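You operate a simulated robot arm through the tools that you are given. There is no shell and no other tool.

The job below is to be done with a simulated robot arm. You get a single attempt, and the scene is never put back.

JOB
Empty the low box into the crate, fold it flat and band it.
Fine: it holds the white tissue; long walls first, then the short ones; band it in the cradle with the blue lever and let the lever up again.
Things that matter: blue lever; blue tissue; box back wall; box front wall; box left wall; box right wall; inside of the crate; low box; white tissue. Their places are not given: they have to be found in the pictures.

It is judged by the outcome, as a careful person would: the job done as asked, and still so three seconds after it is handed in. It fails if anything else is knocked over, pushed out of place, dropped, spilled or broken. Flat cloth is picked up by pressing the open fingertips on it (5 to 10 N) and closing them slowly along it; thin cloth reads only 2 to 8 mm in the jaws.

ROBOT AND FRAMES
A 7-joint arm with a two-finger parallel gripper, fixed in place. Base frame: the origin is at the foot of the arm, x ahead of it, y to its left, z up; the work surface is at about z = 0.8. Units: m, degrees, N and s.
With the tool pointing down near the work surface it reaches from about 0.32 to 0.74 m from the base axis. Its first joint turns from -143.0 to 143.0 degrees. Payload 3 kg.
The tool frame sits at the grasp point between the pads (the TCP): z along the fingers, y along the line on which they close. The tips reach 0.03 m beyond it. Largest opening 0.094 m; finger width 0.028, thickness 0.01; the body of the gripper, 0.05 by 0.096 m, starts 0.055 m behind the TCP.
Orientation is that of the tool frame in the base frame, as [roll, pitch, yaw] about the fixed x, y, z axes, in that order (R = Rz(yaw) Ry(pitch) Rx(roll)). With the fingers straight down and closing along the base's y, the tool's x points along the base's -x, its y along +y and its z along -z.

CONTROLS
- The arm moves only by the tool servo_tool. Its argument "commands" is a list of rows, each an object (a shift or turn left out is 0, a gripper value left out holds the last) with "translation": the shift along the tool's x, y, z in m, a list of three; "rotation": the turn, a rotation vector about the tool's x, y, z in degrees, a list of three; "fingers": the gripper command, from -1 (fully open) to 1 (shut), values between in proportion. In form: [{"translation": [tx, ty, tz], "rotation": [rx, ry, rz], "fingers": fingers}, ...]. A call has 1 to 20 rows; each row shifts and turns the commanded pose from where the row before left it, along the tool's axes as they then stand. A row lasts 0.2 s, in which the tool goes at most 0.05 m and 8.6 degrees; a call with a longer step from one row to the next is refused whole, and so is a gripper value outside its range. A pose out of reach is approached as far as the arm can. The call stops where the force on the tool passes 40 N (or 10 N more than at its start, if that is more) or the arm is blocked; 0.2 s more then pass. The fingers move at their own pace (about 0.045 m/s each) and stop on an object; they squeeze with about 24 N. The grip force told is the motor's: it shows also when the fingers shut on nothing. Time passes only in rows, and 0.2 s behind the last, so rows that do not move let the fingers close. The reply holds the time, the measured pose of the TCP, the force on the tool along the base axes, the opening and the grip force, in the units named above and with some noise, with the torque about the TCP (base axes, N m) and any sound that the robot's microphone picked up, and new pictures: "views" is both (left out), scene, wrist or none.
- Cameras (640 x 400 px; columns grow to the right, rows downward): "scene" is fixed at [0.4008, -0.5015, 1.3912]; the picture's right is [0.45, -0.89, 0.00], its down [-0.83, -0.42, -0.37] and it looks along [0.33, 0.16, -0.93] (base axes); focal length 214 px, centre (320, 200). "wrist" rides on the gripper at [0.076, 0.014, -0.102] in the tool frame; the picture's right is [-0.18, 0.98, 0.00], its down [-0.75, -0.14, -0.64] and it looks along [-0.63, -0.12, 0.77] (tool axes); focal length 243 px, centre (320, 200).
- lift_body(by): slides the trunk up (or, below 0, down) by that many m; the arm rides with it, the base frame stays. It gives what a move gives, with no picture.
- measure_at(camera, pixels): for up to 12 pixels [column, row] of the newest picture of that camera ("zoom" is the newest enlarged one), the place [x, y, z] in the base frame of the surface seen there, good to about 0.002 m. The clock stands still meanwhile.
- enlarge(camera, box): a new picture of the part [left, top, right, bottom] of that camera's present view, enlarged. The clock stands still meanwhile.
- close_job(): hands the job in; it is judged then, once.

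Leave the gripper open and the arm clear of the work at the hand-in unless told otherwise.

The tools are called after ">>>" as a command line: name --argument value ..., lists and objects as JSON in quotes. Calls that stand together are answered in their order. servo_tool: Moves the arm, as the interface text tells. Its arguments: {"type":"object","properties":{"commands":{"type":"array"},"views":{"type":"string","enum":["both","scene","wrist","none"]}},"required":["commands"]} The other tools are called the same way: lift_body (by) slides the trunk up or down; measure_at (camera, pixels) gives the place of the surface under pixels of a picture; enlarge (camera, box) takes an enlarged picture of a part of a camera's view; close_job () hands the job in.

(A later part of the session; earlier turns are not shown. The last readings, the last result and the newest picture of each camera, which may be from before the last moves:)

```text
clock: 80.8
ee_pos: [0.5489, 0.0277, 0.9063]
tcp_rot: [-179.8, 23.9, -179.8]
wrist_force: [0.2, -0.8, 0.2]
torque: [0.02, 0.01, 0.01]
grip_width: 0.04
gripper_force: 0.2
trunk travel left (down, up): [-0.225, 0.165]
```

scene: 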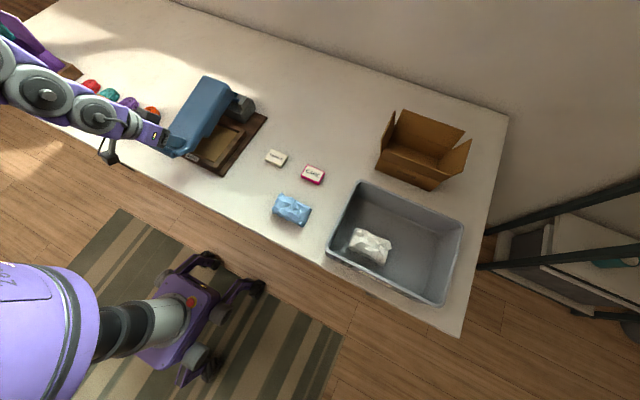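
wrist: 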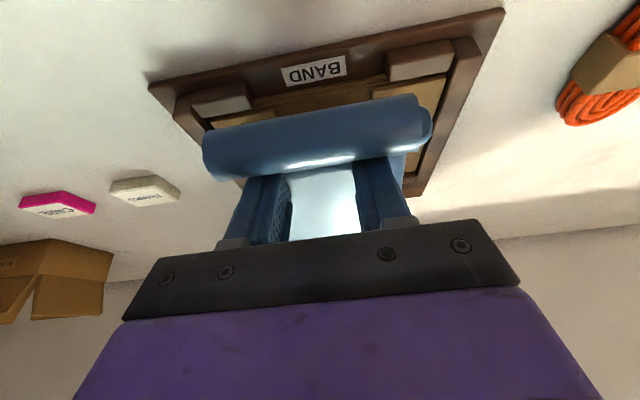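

Still almost no force, with the lever about level. I'll keep lowering in 4–5 mm steps until it presses on the box.

>>> servo_tool --commands '[{"translation": [0.002, 0, 0.0045]}, {"translation": [0.002, 0, 0.0045]}, {"translation": [0.002, 0, 0.0045]}, {}]'

>>> enlarge --camera "scene" --box '[120, 50, 290, 190]'

```text
clock: 81.8
ee_pos: [0.5491, 0.0286, 0.8926]
tcp_rot: [-179.8, 24.1, -179.9]
wrist_force: [1.0, 0.9, -0.3]
torque: [-0.02, 0.01, 0.0]
grip_width: 0.0397
gripper_force: 0.1
trunk travel left (down, up): [-0.225, 0.165]
```

scene: 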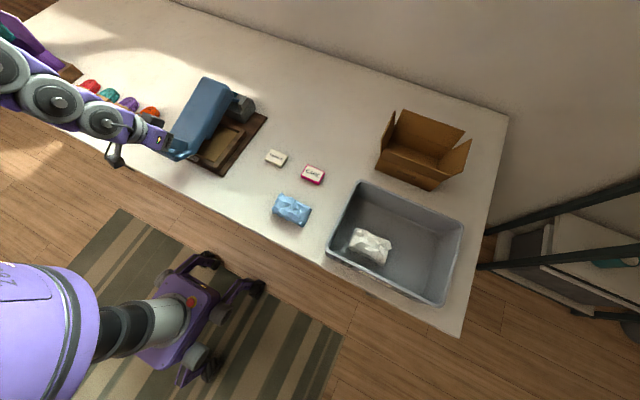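
wrist: 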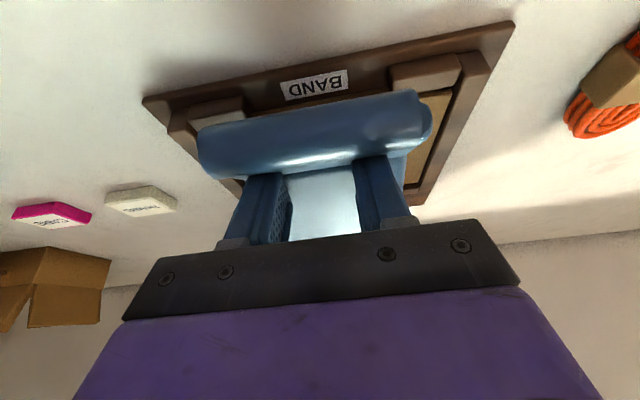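

```text
2.86 times, centred on (205, 120) of scene
```

zoom: 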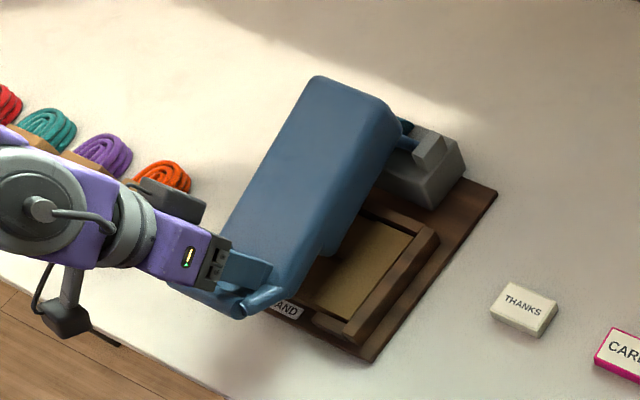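

The lever is nearly closed. I'll measure its top surface to see how far it still is from the folded box.

>>> measure_at --camera "zoom" --pixels '[[330, 110], [330, 150], [300, 200], [290, 240], [262, 298], [245, 310], [350, 230], [365, 270], [410, 240], [330, 250], [300, 285], [380, 150]]'

```text
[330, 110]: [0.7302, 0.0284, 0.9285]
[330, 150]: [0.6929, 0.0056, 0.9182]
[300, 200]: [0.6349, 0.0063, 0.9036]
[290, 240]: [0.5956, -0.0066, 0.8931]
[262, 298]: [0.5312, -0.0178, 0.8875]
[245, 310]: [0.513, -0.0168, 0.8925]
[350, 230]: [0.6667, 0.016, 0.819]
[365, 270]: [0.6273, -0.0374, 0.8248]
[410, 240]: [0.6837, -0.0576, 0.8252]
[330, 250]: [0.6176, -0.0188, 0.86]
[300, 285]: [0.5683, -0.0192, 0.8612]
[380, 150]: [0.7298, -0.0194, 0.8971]
```

The lever's top still slopes (z 0.93 at x 0.73 to 0.89 at x 0.60), so it isn't fully down. I'll look closer at where the tips meet its end.

>>> enlarge --camera "scene" --box '[150, 110, 220, 170]'

>>> measure_at --camera "zoom" --pixels '[[330, 60], [330, 120], [330, 160], [330, 200], [300, 260], [320, 300], [280, 290], [200, 180], [230, 220], [270, 200], [350, 250], [250, 300]]'

```text
6.67 times, centred on (185, 140) of scene
```

zoom: 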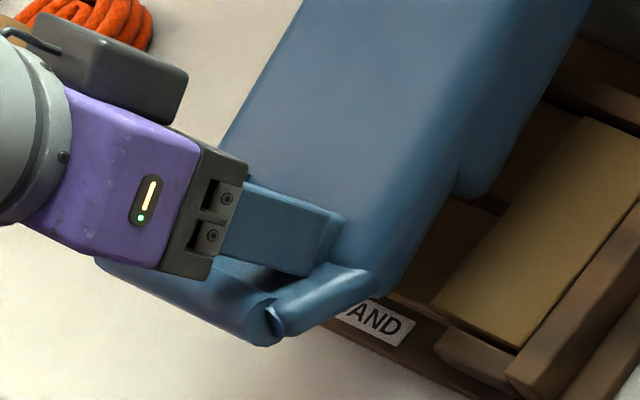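

```text
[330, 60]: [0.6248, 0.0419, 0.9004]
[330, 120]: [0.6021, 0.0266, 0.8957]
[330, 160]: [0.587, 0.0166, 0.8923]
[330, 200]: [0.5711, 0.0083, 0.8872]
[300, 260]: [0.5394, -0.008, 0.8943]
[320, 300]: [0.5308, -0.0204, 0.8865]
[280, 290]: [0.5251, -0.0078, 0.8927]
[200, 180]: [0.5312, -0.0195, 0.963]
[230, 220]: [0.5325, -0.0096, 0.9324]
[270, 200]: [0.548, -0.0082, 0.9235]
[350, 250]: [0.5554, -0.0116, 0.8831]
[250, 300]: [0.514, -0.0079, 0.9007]
```

The tips are resting in the dip behind the rolled end, and there is still about 3 cm of travel at the box. I'll keep lowering gently, 4 mm per step, and watch the force.

>>> servo_tool --commands '[{"translation": [0.0016, 0, 0.0037]}, {"translation": [0.0016, 0, 0.0037]}, {"translation": [0.0016, 0, 0.0037]}, {}]'

>>> enlarge --camera "scene" --box '[120, 50, 290, 190]'

```text
clock: 82.8
ee_pos: [0.548, 0.028, 0.8795]
tcp_rot: [-179.8, 24.0, -179.9]
wrist_force: [0.1, -0.8, 0.8]
torque: [0.01, -0.01, 0.04]
grip_width: 0.0399
gripper_force: 0.1
trunk travel left (down, up): [-0.225, 0.165]
```

scene: 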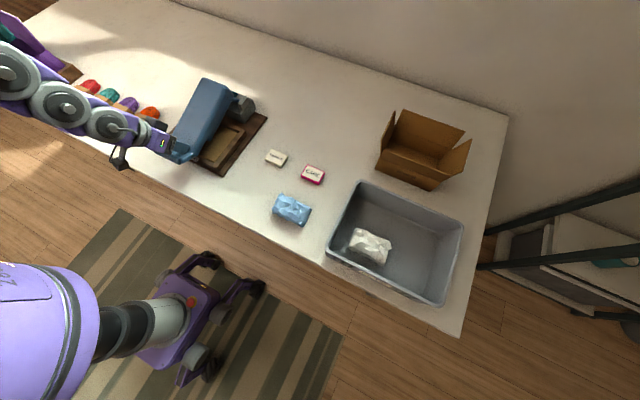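
wrist: 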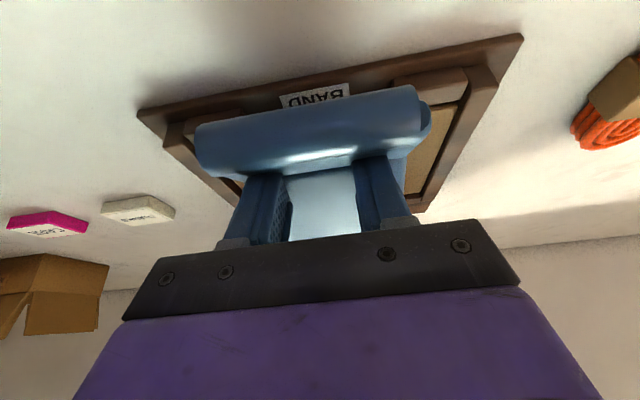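

```text
2.86 times, centred on (205, 120) of scene
```

zoom: 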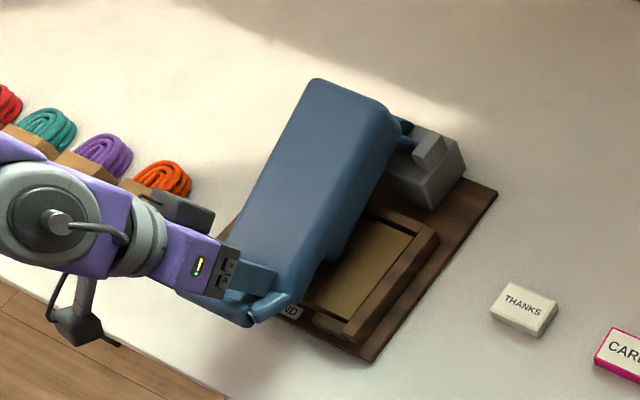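

The lever still moves freely with under 1 N. I'll continue down.

>>> servo_tool --commands '[{"translation": [0.0014, 0, 0.0037]}, {"translation": [0.0014, 0, 0.0037]}, {"translation": [0.0014, 0, 0.0037]}, {}]'

>>> enlarge --camera "scene" --box '[120, 50, 290, 190]'

>>> measure_at --camera "zoom" --pixels '[[330, 110], [330, 150], [300, 200], [300, 240], [270, 300], [250, 312], [350, 230], [340, 240], [300, 285], [380, 150]]'

```text
clock: 83.8
ee_pos: [0.5502, 0.029, 0.8669]
tcp_rot: [-179.8, 24.0, -179.9]
wrist_force: [0.0, -0.5, 1.0]
torque: [-0.01, 0.0, 0.01]
grip_width: 0.04
gripper_force: 0.0
trunk travel left (down, up): [-0.225, 0.165]
```

scene: 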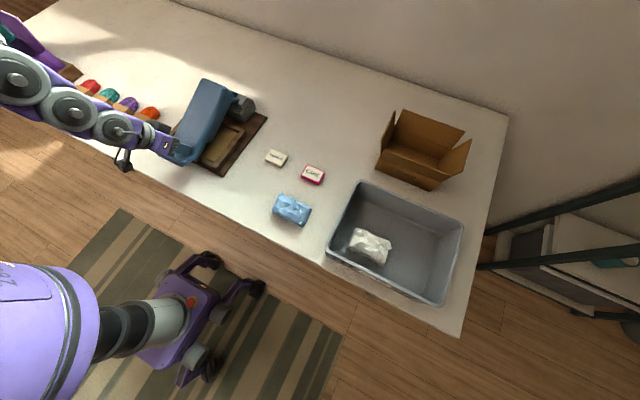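
wrist: 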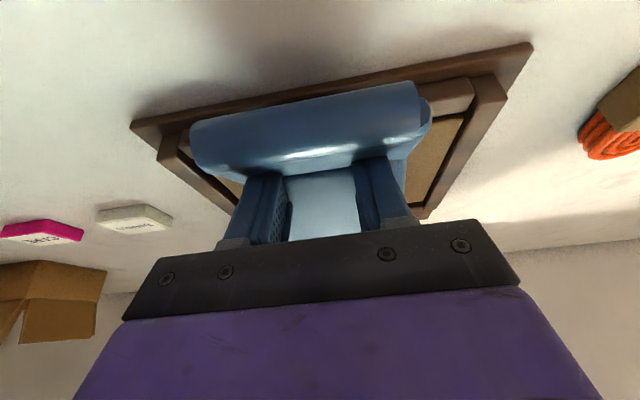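

```text
2.86 times, centred on (205, 120) of scene
```

zoom: 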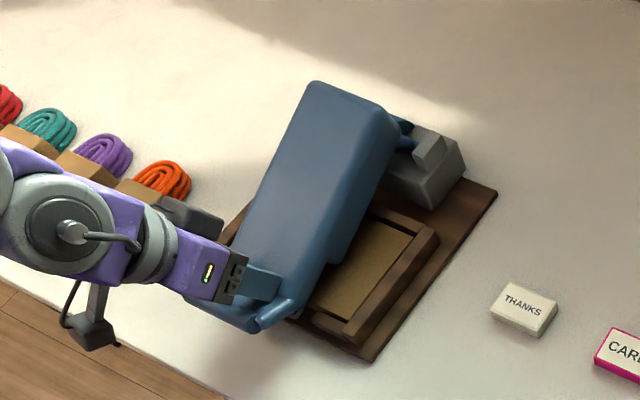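

```text
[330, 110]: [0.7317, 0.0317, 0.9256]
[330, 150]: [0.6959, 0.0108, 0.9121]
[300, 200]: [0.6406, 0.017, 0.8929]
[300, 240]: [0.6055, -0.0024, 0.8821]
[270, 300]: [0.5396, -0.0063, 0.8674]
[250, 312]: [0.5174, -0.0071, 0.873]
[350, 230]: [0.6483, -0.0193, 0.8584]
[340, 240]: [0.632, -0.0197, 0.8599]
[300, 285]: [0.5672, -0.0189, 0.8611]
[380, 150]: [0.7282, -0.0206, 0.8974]
```

The lever is now just past level and sloping down toward me. I'll check the exact heights around the fingertips in the wrist view.

>>> measure_at --camera "wrist" --pixels '[[320, 180], [320, 200], [320, 225], [300, 160], [300, 140], [300, 120], [262, 185], [265, 215], [375, 165], [385, 195], [240, 130], [410, 110]]'

>>> enlarge --camera "scene" --box '[150, 110, 220, 170]'

>>> measure_at --camera "zoom" --pixels '[[330, 160], [330, 200], [350, 230], [370, 240], [380, 270], [350, 290], [330, 310], [290, 330], [300, 200], [270, 240], [430, 220], [460, 240]]'

```text
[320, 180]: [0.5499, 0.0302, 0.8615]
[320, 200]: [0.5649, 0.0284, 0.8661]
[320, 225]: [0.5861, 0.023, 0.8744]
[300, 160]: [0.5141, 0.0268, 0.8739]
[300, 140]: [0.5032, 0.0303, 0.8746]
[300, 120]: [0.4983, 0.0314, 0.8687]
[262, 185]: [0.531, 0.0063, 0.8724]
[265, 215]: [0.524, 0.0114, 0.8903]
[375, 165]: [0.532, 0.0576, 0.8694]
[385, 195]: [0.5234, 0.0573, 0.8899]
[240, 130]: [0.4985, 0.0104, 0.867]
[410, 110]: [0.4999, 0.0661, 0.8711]
```

```text
6.67 times, centred on (185, 140) of scene
```

zoom: 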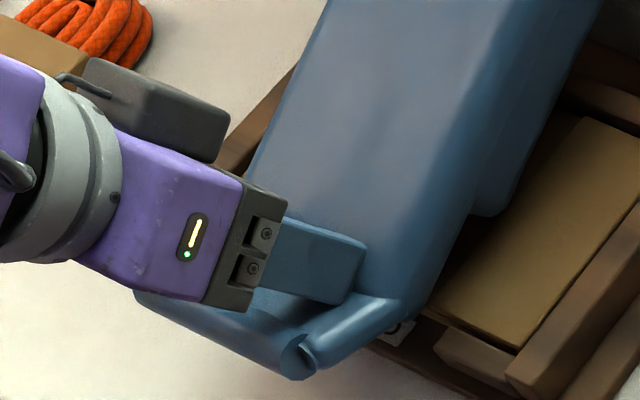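

```text
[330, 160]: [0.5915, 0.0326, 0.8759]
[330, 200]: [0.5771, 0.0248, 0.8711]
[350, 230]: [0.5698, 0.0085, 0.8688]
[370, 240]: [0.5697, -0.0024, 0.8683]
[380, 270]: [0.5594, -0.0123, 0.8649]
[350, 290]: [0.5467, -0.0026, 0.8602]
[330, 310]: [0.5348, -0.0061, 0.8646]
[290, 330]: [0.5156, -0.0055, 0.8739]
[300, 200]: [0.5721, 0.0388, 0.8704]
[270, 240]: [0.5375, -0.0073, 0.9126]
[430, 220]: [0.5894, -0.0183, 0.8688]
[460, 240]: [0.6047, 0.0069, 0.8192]
```

The tips seem to sit deeper in the handle dip than I'd like, close to the box's front edge. I'll back up about 2 cm to learn whether the lever springs up or stays.

>>> servo_tool --commands '[{"translation": [-0.0041, 0, -0.0091]}, {"translation": [-0.0041, 0, -0.0091]}, {}]'

>>> enlarge --camera "scene" --box '[120, 50, 290, 190]'

>>> measure_at --camera "zoom" --pixels '[[330, 110], [330, 150], [300, 200], [300, 240], [270, 300], [250, 312]]'

```text
clock: 84.6
ee_pos: [0.5503, 0.0295, 0.8882]
tcp_rot: [-179.8, 24.1, -180.0]
wrist_force: [1.2, 1.0, 0.4]
torque: [-0.03, -0.02, 0.02]
grip_width: 0.0395
gripper_force: 0.0
trunk travel left (down, up): [-0.225, 0.165]
```

scene: 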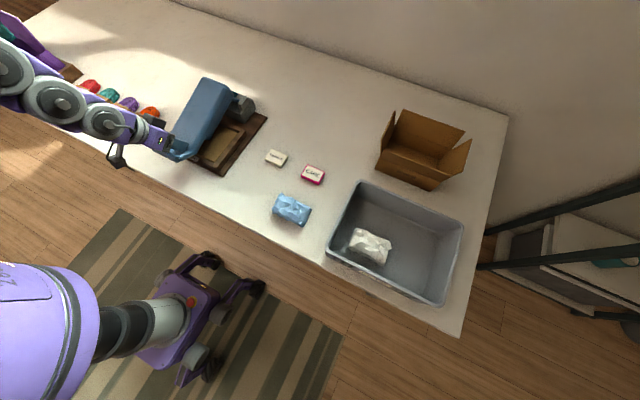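
wrist: 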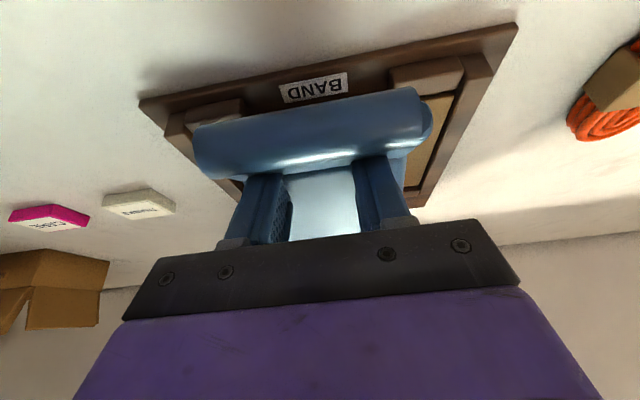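

```text
2.86 times, centred on (205, 120) of scene
```

zoom: 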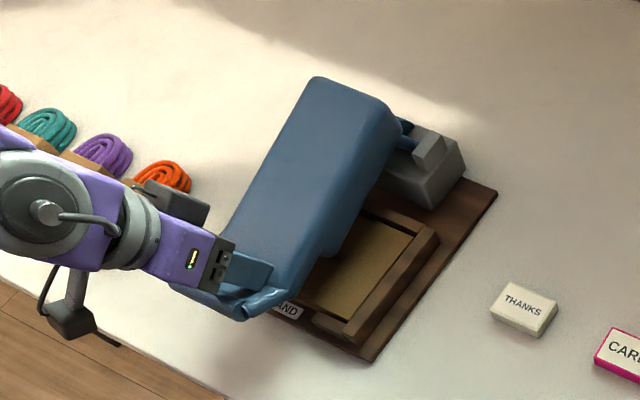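

```text
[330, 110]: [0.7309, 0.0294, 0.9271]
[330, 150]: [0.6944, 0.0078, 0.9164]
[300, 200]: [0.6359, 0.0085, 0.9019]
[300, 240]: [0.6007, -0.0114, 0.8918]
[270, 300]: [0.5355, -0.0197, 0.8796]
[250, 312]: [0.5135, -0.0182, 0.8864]
```

The lever rose with my fingers, so it has a light return spring, which is what "let it up again" means. To press it firmly without poking near the box edge, I'll move to the broad back of its plate. I'll rise 5 cm, take out the tilt, go forward to x ≈ 0.62, and then look.

>>> servo_tool --commands '[{"translation": [-0.0068, 0, -0.0152]}, {"translation": [-0.0068, 0, -0.0152]}, {"translation": [-0.0068, 0, -0.0153]}, {"rotation": [0, 8, 0]}, {"rotation": [0, 8, 0]}, {"rotation": [0, 8, 0]}, {}]'

>>> enlarge --camera "scene" --box '[120, 50, 290, 190]'

```text
clock: 86.2
ee_pos: [0.5494, 0.0284, 0.9385]
tcp_rot: [-179.9, 0.0, -179.9]
wrist_force: [-0.1, 0.7, 0.1]
torque: [0.02, 0.03, 0.03]
grip_width: 0.0399
gripper_force: 0.0
trunk travel left (down, up): [-0.225, 0.165]
```

scene: 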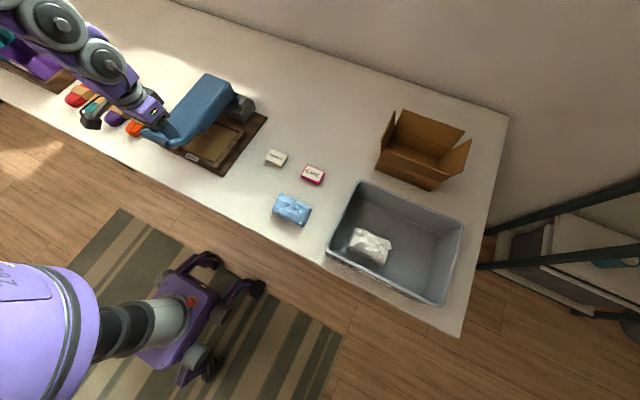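
wrist: 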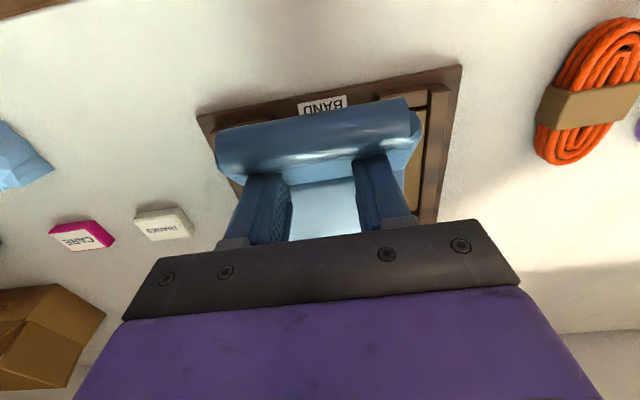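

```text
2.86 times, centred on (205, 120) of scene
```

zoom: 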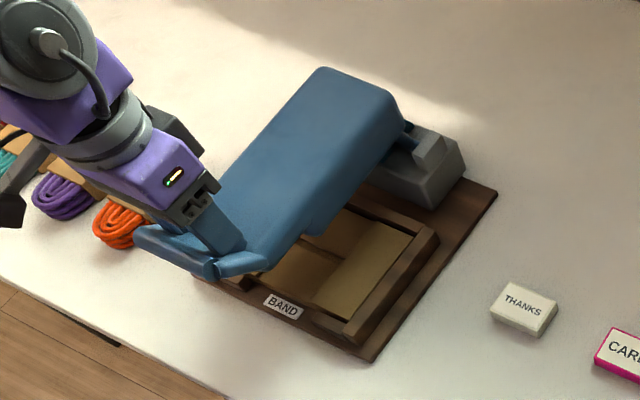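

The lever came up with the fingers. I'll measure where the tips rest on it now.

>>> measure_at --camera "zoom" --pixels '[[330, 100], [330, 140], [300, 190], [270, 230], [245, 260], [215, 270], [190, 250], [240, 245], [215, 235], [270, 265], [310, 230], [350, 110]]'

>>> measure_at --camera "wrist" --pixels '[[320, 190], [320, 210], [320, 230], [300, 160], [300, 140], [300, 120], [265, 190], [262, 215], [372, 170], [385, 195]]'

```text
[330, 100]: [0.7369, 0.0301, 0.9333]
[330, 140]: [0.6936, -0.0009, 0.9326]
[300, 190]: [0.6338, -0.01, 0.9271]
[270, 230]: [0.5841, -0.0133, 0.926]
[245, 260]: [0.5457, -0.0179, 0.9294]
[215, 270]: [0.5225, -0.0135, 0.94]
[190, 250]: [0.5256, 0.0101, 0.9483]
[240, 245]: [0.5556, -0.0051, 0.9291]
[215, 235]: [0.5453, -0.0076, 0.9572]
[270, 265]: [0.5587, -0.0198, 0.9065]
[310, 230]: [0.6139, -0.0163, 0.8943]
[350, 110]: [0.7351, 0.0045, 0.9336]
```

```text
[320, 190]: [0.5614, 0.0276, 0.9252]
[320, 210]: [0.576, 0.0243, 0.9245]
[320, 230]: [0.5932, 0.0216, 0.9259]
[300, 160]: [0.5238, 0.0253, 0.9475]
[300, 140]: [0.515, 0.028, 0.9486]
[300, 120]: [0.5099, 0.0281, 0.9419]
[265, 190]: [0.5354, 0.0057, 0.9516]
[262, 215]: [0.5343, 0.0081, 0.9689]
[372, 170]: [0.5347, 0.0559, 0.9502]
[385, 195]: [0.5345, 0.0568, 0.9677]
```

The lever's rolled bar rests against the robot side of my fingers. I'll step over onto the plate: up 3 cm, then quickly forward 7.5 cm, so the tips stay above the plate and keep the lever from swinging up.

>>> servo_tool --commands '[{"translation": [0, 0, -0.03]}, {"translation": [-0.03, 0, 0]}, {"translation": [-0.03, 0, 0]}, {"translation": [-0.015, 0, 0]}, {}]'

>>> enlarge --camera "scene" --box '[120, 30, 290, 180]'

```text
clock: 87.4
ee_pos: [0.6242, 0.0292, 0.9677]
tcp_rot: [-179.9, 0.0, -180.0]
wrist_force: [-0.1, 0.7, -0.3]
torque: [0.0, 0.01, 0.01]
grip_width: 0.0398
gripper_force: 0.1
trunk travel left (down, up): [-0.225, 0.165]
```

scene: 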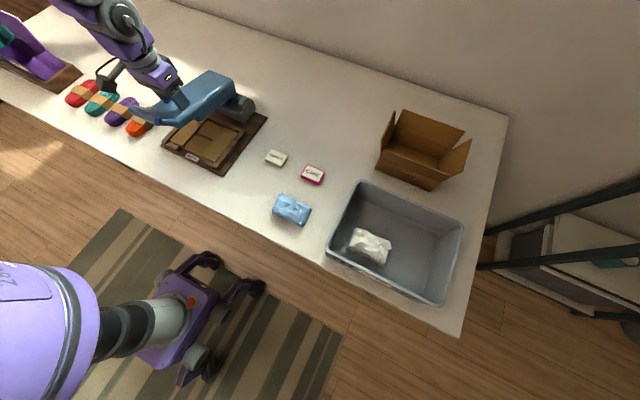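
wrist: 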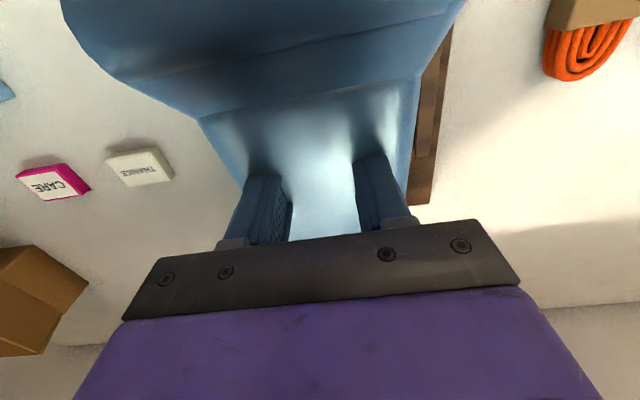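

```text
2.67 times, centred on (205, 105) of scene
```

zoom: 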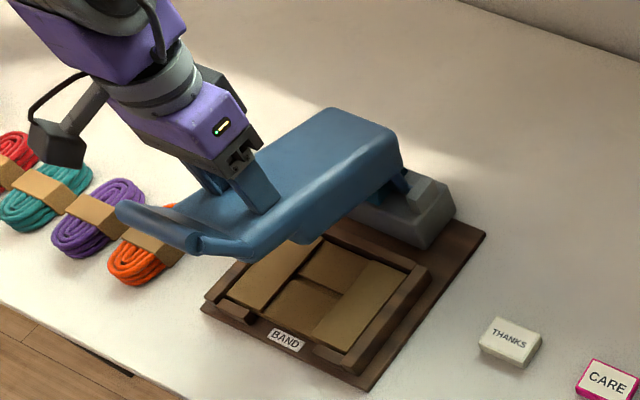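

The fingers now stand on the plate's back and hold the lever. I'll check the surface height around the tips (z 0.938).

>>> measure_at --camera "zoom" --pixels '[[285, 205], [300, 180], [330, 130], [270, 215], [240, 230], [220, 210], [150, 215], [190, 245], [300, 230], [340, 190]]'

>>> measure_at --camera "wrist" --pixels '[[320, 230], [320, 205], [320, 180], [300, 140], [300, 110], [300, 60], [262, 185], [370, 165], [150, 50], [400, 40]]'

```text
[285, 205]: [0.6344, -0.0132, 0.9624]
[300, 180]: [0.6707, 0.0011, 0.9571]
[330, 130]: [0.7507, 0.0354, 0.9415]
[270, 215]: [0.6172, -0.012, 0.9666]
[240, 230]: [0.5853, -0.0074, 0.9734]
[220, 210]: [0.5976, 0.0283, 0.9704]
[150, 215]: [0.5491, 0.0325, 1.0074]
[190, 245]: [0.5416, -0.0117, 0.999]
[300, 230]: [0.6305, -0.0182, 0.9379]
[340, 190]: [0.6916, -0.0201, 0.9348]
```

```text
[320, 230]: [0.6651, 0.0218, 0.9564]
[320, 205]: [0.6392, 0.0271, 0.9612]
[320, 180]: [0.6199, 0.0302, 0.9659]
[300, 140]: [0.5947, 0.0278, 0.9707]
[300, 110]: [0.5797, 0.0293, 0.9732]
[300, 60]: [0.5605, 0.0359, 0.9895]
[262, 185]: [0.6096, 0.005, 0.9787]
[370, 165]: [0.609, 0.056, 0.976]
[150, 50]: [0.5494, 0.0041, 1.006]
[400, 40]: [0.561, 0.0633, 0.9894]
```

The tips sit about 2.5 cm into the plate as drawn, as they did at the handle, so the lever's solid core lies below its drawn back. Contact is real, since the lever moves with me. I'll press straight down here at x ≈ 0.62.

>>> servo_tool --commands '[{"translation": [0, 0, 0.01]}, {"translation": [0, 0, 0.01]}, {"translation": [0, 0, 0.01]}, {"translation": [0, 0, 0.01]}, {"translation": [0, 0, 0.008]}, {}]'

>>> enlarge --camera "scene" --box '[120, 30, 290, 180]'

```text
clock: 88.8
ee_pos: [0.6246, 0.0299, 0.9206]
tcp_rot: [-179.9, 0.1, -180.0]
wrist_force: [-0.7, 0.5, 0.7]
torque: [-0.07, 0.01, 0.0]
grip_width: 0.0393
gripper_force: 0.0
trunk travel left (down, up): [-0.225, 0.165]
```

scene: 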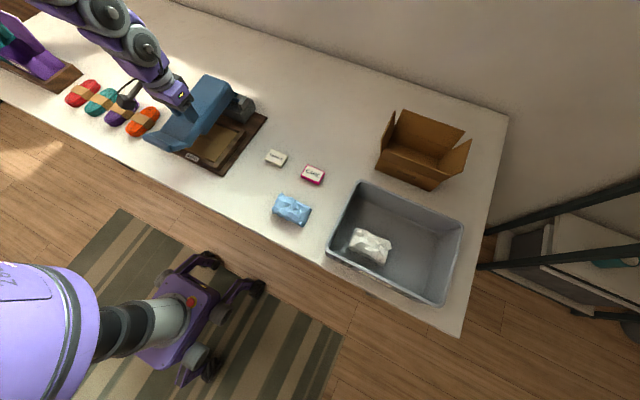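
wrist: 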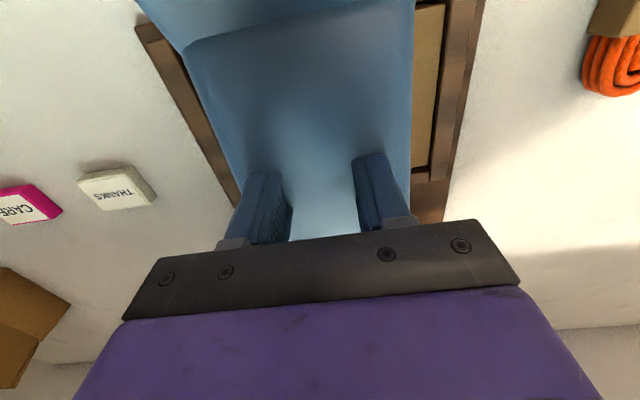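

```text
2.67 times, centred on (205, 105) of scene
```

zoom: 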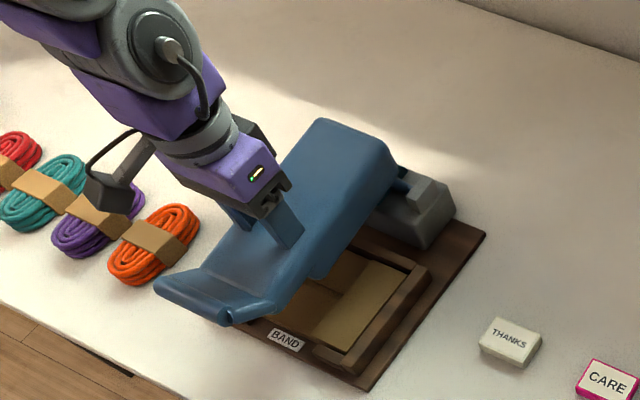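

The lever follows steadily. I'll continue down in 8 mm steps.

>>> servo_tool --commands '[{"translation": [0, 0, 0.008]}, {"translation": [0, 0, 0.008]}, {"translation": [0, 0, 0.008]}, {"translation": [0, 0, 0.006]}, {}]'

>>> enlarge --camera "scene" --box '[120, 30, 290, 180]'

>>> measure_at --camera "zoom" --pixels '[[330, 150], [340, 180], [310, 220], [280, 260], [250, 290], [225, 305], [200, 300], [300, 280], [340, 250], [290, 300]]'

```text
clock: 90.0
ee_pos: [0.6246, 0.0309, 0.8902]
tcp_rot: [-179.9, 0.2, -179.9]
wrist_force: [-0.6, 2.3, 1.1]
torque: [-0.02, -0.04, 0.0]
grip_width: 0.0386
gripper_force: 0.1
trunk travel left (down, up): [-0.225, 0.165]
```

scene: 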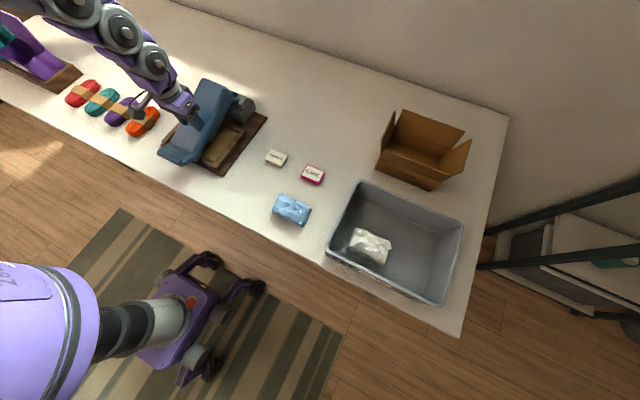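
wrist: 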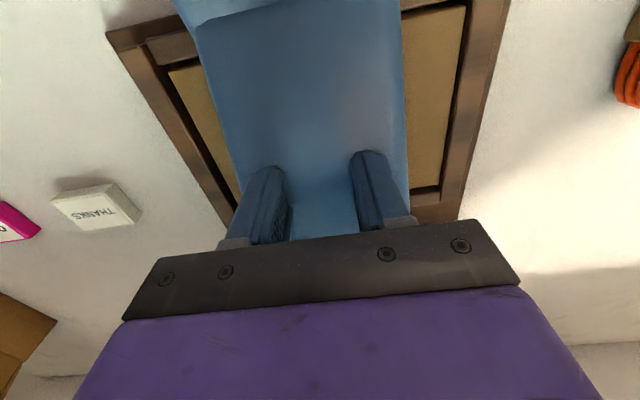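

```text
2.67 times, centred on (205, 105) of scene
```

zoom: 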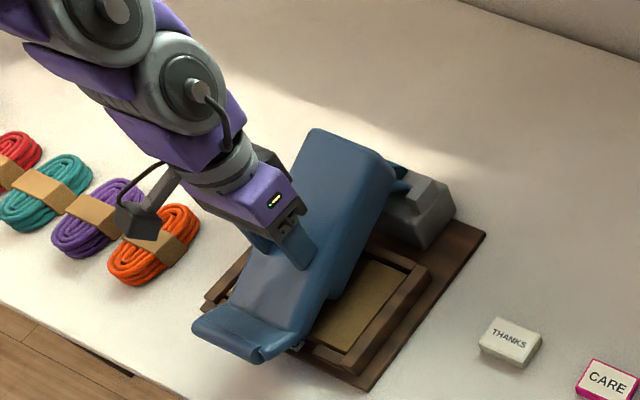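

```text
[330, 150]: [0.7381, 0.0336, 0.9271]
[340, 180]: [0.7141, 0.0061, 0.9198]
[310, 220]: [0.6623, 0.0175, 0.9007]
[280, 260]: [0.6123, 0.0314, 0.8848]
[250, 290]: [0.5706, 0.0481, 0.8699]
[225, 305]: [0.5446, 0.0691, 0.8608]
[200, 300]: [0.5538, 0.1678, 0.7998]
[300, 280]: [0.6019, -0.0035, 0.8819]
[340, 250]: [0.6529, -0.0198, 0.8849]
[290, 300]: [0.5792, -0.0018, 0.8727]
```

The lever is at roughly the same low angle as before (back slope about 19°) and the force is small. I'll continue down in 4 mm steps, watching the force and listening for a click.

>>> servo_tool --commands '[{"translation": [0, 0, 0.004]}, {"translation": [0, 0, 0.004]}, {"translation": [0, 0, 0.004]}, {}]' --views "wrist"

```text
clock: 91.0
ee_pos: [0.6239, 0.0306, 0.8804]
tcp_rot: [-179.8, 0.1, -179.9]
wrist_force: [0.8, 8.2, 9.6]
torque: [0.21, -0.1, 0.1]
grip_width: 0.0362
gripper_force: 0.0
trunk travel left (down, up): [-0.225, 0.165]
```

wrist: 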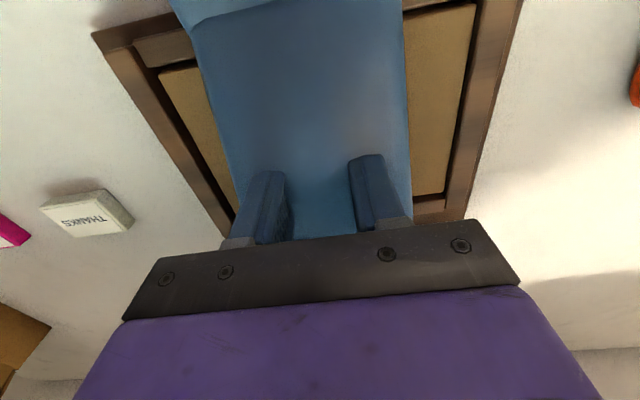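

Force has risen to about 10 N down, but with 8 N sideways and the fingers being squeezed inward. I'll hold here and look before pressing further.

>>> enlarge --camera "scene" --box '[150, 60, 270, 180]'

>>> measure_at --camera "zoom" --pixels '[[330, 110], [330, 150], [300, 200], [270, 260], [240, 300], [200, 330], [340, 220], [320, 260], [300, 300], [350, 250], [380, 200], [290, 330]]'

```text
3.33 times, centred on (210, 120) of scene
```

zoom: 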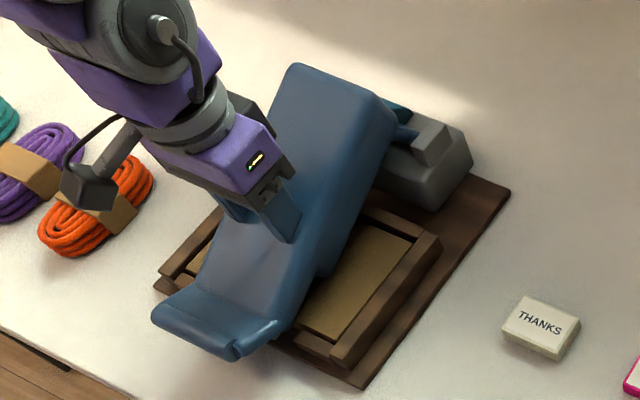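

```text
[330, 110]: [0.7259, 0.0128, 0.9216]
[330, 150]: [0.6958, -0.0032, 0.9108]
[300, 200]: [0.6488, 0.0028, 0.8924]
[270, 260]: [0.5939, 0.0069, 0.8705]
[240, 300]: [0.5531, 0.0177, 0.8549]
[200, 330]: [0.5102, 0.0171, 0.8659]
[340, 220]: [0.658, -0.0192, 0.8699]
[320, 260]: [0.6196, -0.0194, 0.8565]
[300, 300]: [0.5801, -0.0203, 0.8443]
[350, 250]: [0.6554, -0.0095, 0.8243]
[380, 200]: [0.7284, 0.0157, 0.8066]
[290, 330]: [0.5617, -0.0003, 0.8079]
```

The lever's pressing ridges should still be about 6–7 mm above the box, and the sideways push comes from the spread fingers. I'll ease up 1.2 cm, close the fingers together at the lever's centre line, and press again.

>>> servo_tool --commands '[{"translation": [0, 0, -0.006]}, {"translation": [0, 0, -0.008]}, {"fingers": 0.6}, {"fingers": 1}, {"fingers": 1}, {"fingers": 1}, {}]'

>>> enlarge --camera "scene" --box '[150, 60, 270, 180]'

```text
clock: 92.6
ee_pos: [0.6253, 0.0288, 0.8913]
tcp_rot: [-179.9, 0.0, 179.9]
wrist_force: [0.8, -0.4, 0.3]
torque: [-0.02, 0.0, -0.01]
grip_width: 0.0
gripper_force: 24.7
trunk travel left (down, up): [-0.225, 0.165]
```

scene: 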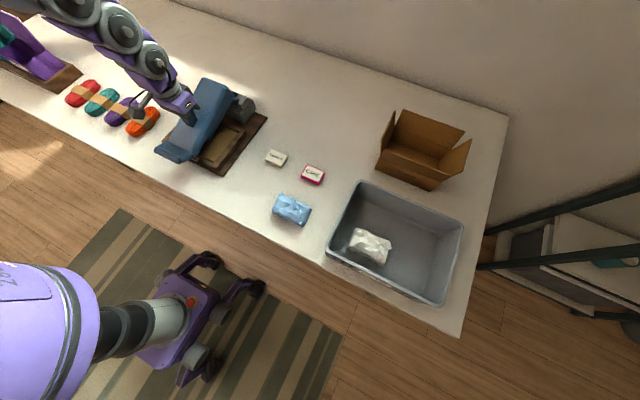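
wrist: 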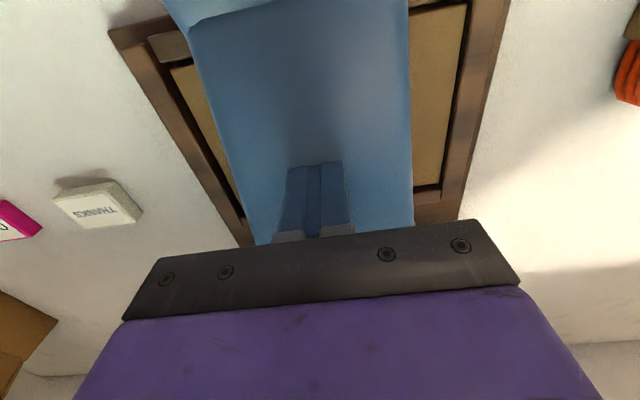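

```text
3.33 times, centred on (210, 120) of scene
```

zoom: 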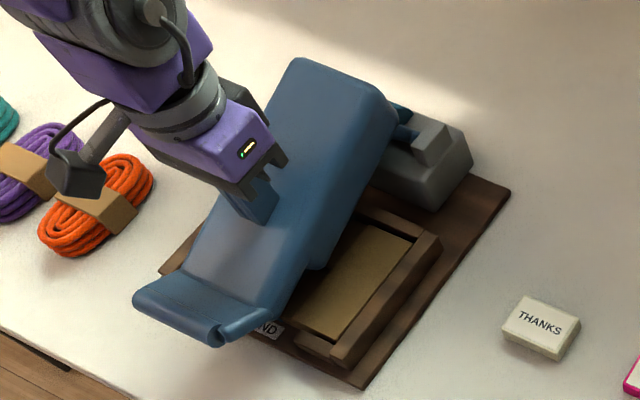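

The fingers are closed and the lever rests against them. I'll check the surface right at the tips in this state.

>>> measure_at --camera "zoom" --pixels '[[290, 190], [285, 215], [270, 230], [250, 225], [330, 110], [300, 250], [230, 290], [190, 310], [310, 150], [215, 335]]'

>>> measure_at --camera "wrist" --pixels '[[320, 150], [320, 120], [320, 60], [300, 175], [330, 175], [370, 200], [260, 200]]'

```text
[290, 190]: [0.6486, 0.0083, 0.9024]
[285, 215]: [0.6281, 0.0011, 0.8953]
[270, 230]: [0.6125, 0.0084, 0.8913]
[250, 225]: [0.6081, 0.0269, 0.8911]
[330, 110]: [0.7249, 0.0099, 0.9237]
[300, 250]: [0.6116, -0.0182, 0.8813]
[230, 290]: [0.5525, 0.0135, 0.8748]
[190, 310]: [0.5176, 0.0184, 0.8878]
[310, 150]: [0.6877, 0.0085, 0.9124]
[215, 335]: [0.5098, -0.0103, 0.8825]
```

```text
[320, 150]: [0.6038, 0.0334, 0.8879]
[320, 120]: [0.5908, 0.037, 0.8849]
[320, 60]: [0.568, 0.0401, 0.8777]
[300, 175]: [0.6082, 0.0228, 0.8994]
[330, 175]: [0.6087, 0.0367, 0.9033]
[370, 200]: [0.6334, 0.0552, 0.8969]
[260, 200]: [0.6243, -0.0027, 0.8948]
```

With the fingers together and centred, the force is near zero. I'll press straight down again in small steps, stopping well before the tips could reach the box.

>>> servo_tool --commands '[{"translation": [0, 0, 0.004]}, {"translation": [0, 0, 0.004]}, {"translation": [0, 0, 0.004]}, {}]'

>>> enlarge --camera "scene" --box '[150, 60, 270, 180]'

>>> measure_at --camera "zoom" --pixels '[[330, 110], [310, 150], [290, 195], [270, 240], [240, 290], [200, 315], [300, 250], [290, 280], [270, 320]]'

```text
clock: 93.6
ee_pos: [0.6256, 0.0282, 0.8799]
tcp_rot: [-179.9, 0.0, 180.0]
wrist_force: [0.9, 0.1, 2.0]
torque: [-0.02, -0.02, 0.03]
grip_width: 0.0002
gripper_force: 24.0
trunk travel left (down, up): [-0.225, 0.165]
```

scene: 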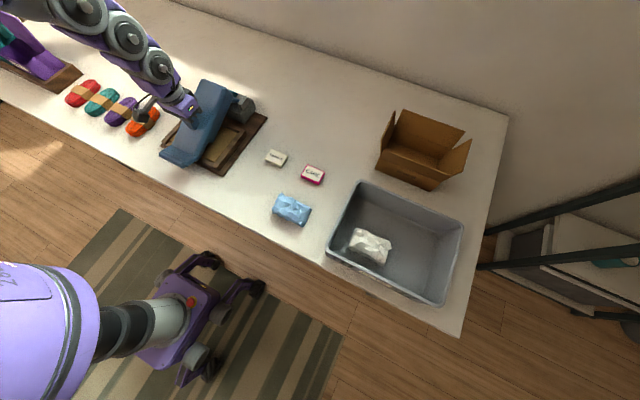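
wrist: 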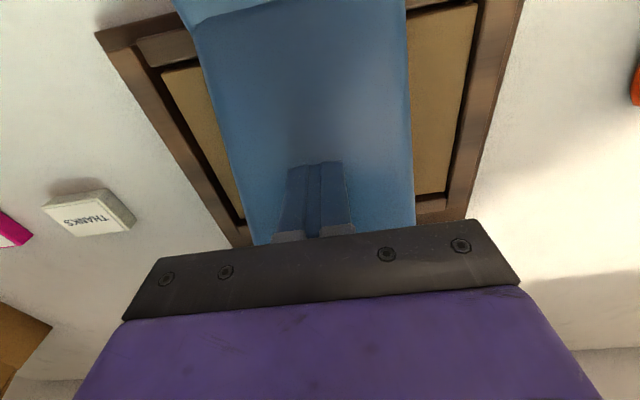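

```text
3.33 times, centred on (210, 120) of scene
```

zoom: 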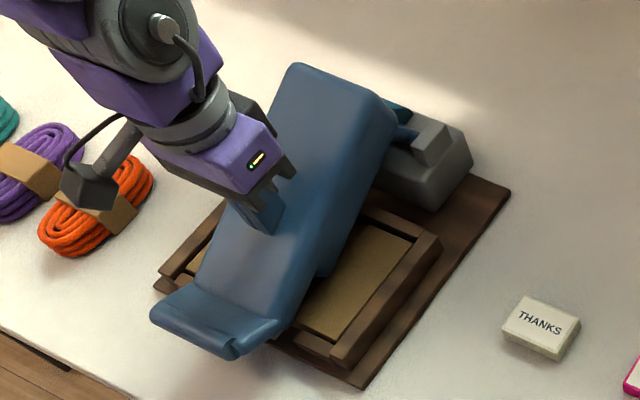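

```text
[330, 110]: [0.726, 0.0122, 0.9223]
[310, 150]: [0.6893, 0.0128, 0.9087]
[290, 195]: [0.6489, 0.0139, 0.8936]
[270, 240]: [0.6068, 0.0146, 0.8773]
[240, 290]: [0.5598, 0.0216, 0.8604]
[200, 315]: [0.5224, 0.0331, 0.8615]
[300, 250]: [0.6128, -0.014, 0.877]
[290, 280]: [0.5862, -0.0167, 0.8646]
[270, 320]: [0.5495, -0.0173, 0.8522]
```

The lever moves down with only 2 N and no sideways force. I'll continue in 3 mm steps.

>>> servo_tool --commands '[{"translation": [0, 0, 0.003]}, {"translation": [0, 0, 0.003]}, {}]'

>>> enlarge --camera "scene" --box '[150, 60, 270, 180]'

>>> measure_at --camera "zoom" --pixels '[[330, 110], [310, 150], [290, 195], [270, 240], [240, 290], [200, 315]]'

```text
clock: 94.4
ee_pos: [0.6257, 0.0288, 0.8792]
tcp_rot: [180.0, 0.4, -179.9]
wrist_force: [-11.8, -0.5, 25.8]
torque: [-0.01, 0.31, 0.04]
grip_width: 0.0002
gripper_force: 24.3
trunk travel left (down, up): [-0.225, 0.165]
stopped in row 3: the force on the tool passed its limit at 41 N (the readings are from after the stop); the commanded pose is now the measured one
```

scene: 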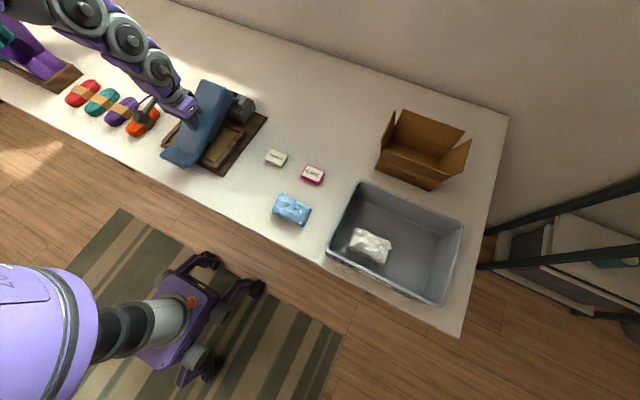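
wrist: 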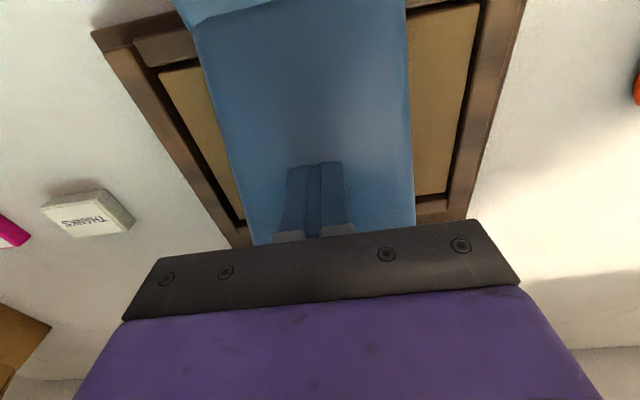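

```text
3.33 times, centred on (210, 120) of scene
```

zoom: 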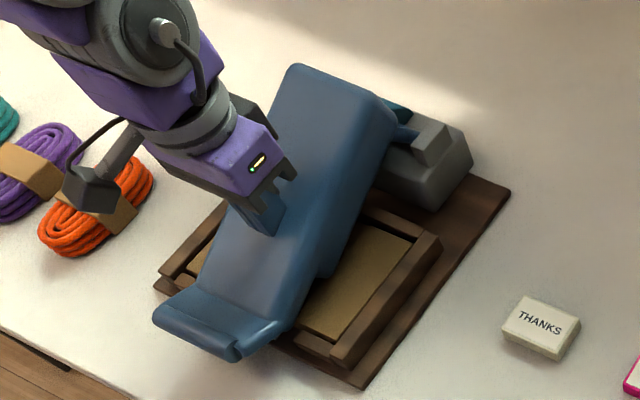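

```text
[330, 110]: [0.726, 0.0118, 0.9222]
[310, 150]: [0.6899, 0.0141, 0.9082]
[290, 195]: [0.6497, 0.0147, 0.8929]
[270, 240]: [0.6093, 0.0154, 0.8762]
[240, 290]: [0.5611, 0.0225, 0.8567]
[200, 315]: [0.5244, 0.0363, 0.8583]
```

The press has hit a firm stop (41 N, now holding about 26 N) with the lever fully down at a back slope of about 21.5°. I'll hold it here for a second and listen for a click.

>>> servo_tool --commands '[{}, {}, {}, {}, {}]' --views "none"

```text
clock: 95.6
ee_pos: [0.6258, 0.0282, 0.8773]
tcp_rot: [-179.9, 0.5, 180.0]
wrist_force: [-11.1, -0.2, 31.9]
torque: [-0.01, 0.27, 0.03]
grip_width: 0.0
gripper_force: 23.6
trunk travel left (down, up): [-0.225, 0.165]
```

No click yet. I'll look closely at the gap between the lever's underside ridges and the box.

>>> enlarge --camera "scene" --box '[185, 110, 245, 165]'

```text
7.27 times, centred on (215, 138) of scene
```

zoom: 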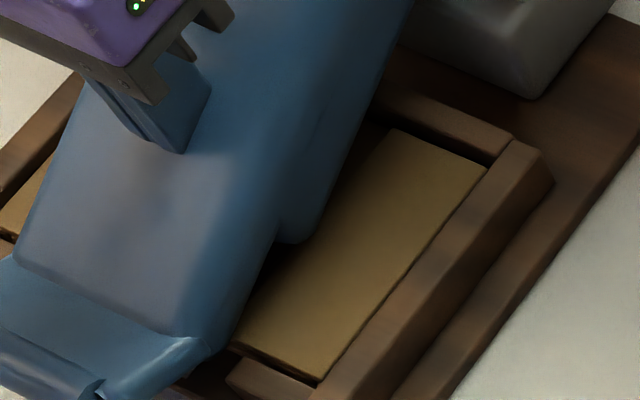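

>>> measure_at --camera "zoom" --pixels '[[300, 238], [290, 240], [280, 240], [285, 225], [310, 220], [325, 190], [270, 235], [255, 270], [240, 300], [225, 330], [318, 245], [300, 262]]'

>>> measure_at --camera "zoom" --pixels '[[340, 240], [400, 160], [450, 170], [300, 340], [260, 320], [380, 200], [330, 300], [430, 230], [300, 385], [20, 215], [45, 170], [10, 140]]'

```text
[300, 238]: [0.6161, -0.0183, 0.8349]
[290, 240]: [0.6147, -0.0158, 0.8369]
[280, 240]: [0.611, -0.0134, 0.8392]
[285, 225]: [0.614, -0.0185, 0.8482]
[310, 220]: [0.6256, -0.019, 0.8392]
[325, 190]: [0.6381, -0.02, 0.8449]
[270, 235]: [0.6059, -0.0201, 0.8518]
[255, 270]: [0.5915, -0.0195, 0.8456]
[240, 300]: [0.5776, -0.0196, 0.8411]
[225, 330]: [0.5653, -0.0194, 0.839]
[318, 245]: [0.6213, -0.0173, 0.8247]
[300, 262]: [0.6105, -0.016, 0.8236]
```

```text
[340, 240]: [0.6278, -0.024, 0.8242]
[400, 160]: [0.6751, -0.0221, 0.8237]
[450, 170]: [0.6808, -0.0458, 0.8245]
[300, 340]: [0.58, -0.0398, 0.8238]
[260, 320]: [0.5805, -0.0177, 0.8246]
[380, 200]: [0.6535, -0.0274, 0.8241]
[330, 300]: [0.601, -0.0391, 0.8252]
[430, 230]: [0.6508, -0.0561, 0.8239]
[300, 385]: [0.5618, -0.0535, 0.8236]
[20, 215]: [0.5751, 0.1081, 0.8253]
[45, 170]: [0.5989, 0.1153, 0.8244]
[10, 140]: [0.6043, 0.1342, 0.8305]
```

By my geometry, the lever's ridges are now right at the box top (z ≈ 0.824), so the lever is fully down and pressing. I'll let it up part-way, staying in contact, and look at the box for a band.

>>> servo_tool --commands '[{"translation": [0, 0, -0.01]}, {"translation": [0, 0, -0.015]}, {"translation": [0, 0, -0.02]}, {"translation": [0, 0, -0.02]}, {"translation": [0, 0, -0.02]}, {}]'

>>> enlarge --camera "scene" --box '[150, 60, 270, 180]'

```text
clock: 97.0
ee_pos: [0.6259, 0.0291, 0.962]
tcp_rot: [-179.9, 0.3, -179.9]
wrist_force: [0.3, 0.0, 0.2]
torque: [-0.03, 0.0, 0.02]
grip_width: 0.0001
gripper_force: 23.4
trunk travel left (down, up): [-0.225, 0.165]
```

scene: 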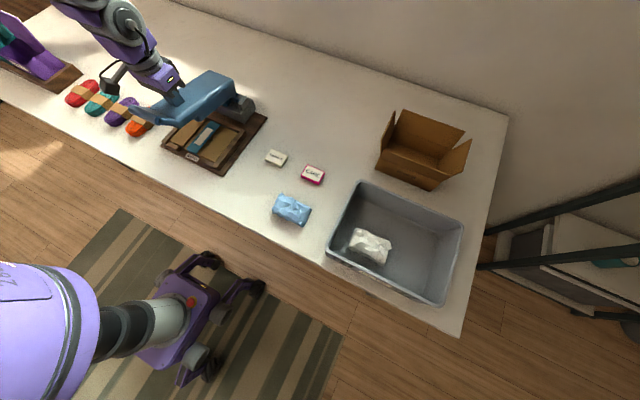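
wrist: 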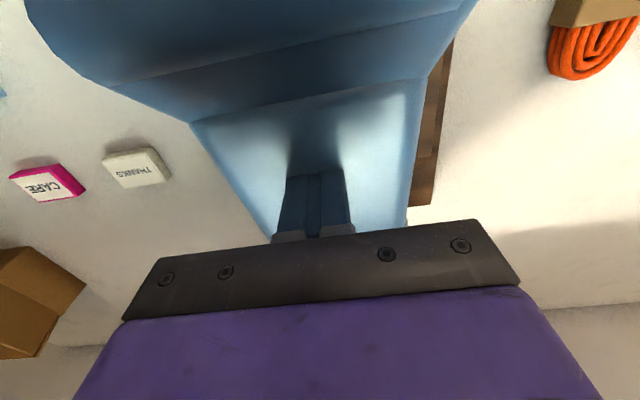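

```text
3.33 times, centred on (210, 120) of scene
```

zoom: 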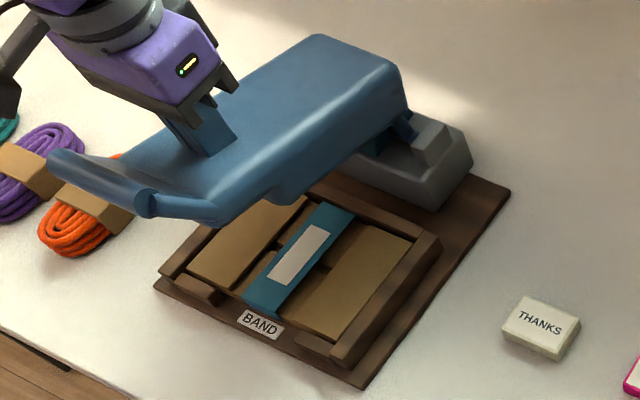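

A teal band with a label now wraps the folded box, so it is banded. Next I'll let the lever up gently: rise and move slightly forward so it follows my fingers back toward upright.

>>> servo_tool --commands '[{"translation": [-0.0074, 0, -0.0198]}, {"translation": [-0.0074, 0, -0.0198]}, {"translation": [-0.0074, 0, -0.0198]}, {"translation": [-0.0074, 0, -0.0198]}, {"translation": [-0.0074, 0, -0.0198]}, {}]'

```text
clock: 98.4
ee_pos: [0.6643, 0.0289, 1.0606]
tcp_rot: [-179.9, 0.4, -180.0]
wrist_force: [0.5, 0.3, -1.4]
torque: [0.01, 0.0, -0.01]
grip_width: 0.0
gripper_force: 24.0
trunk travel left (down, up): [-0.225, 0.165]
```

scene: 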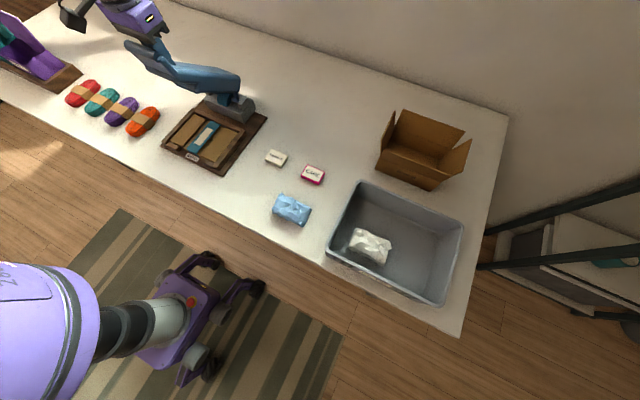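
wrist: 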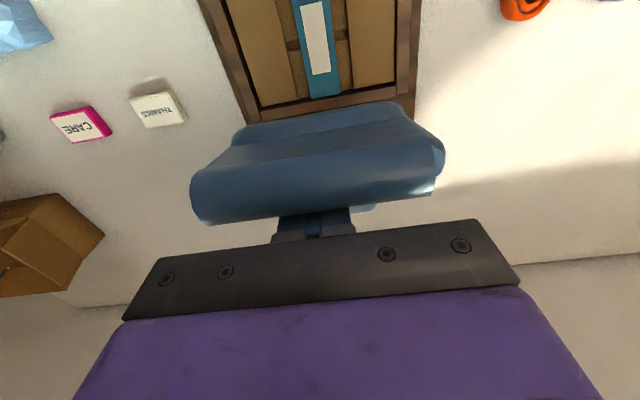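

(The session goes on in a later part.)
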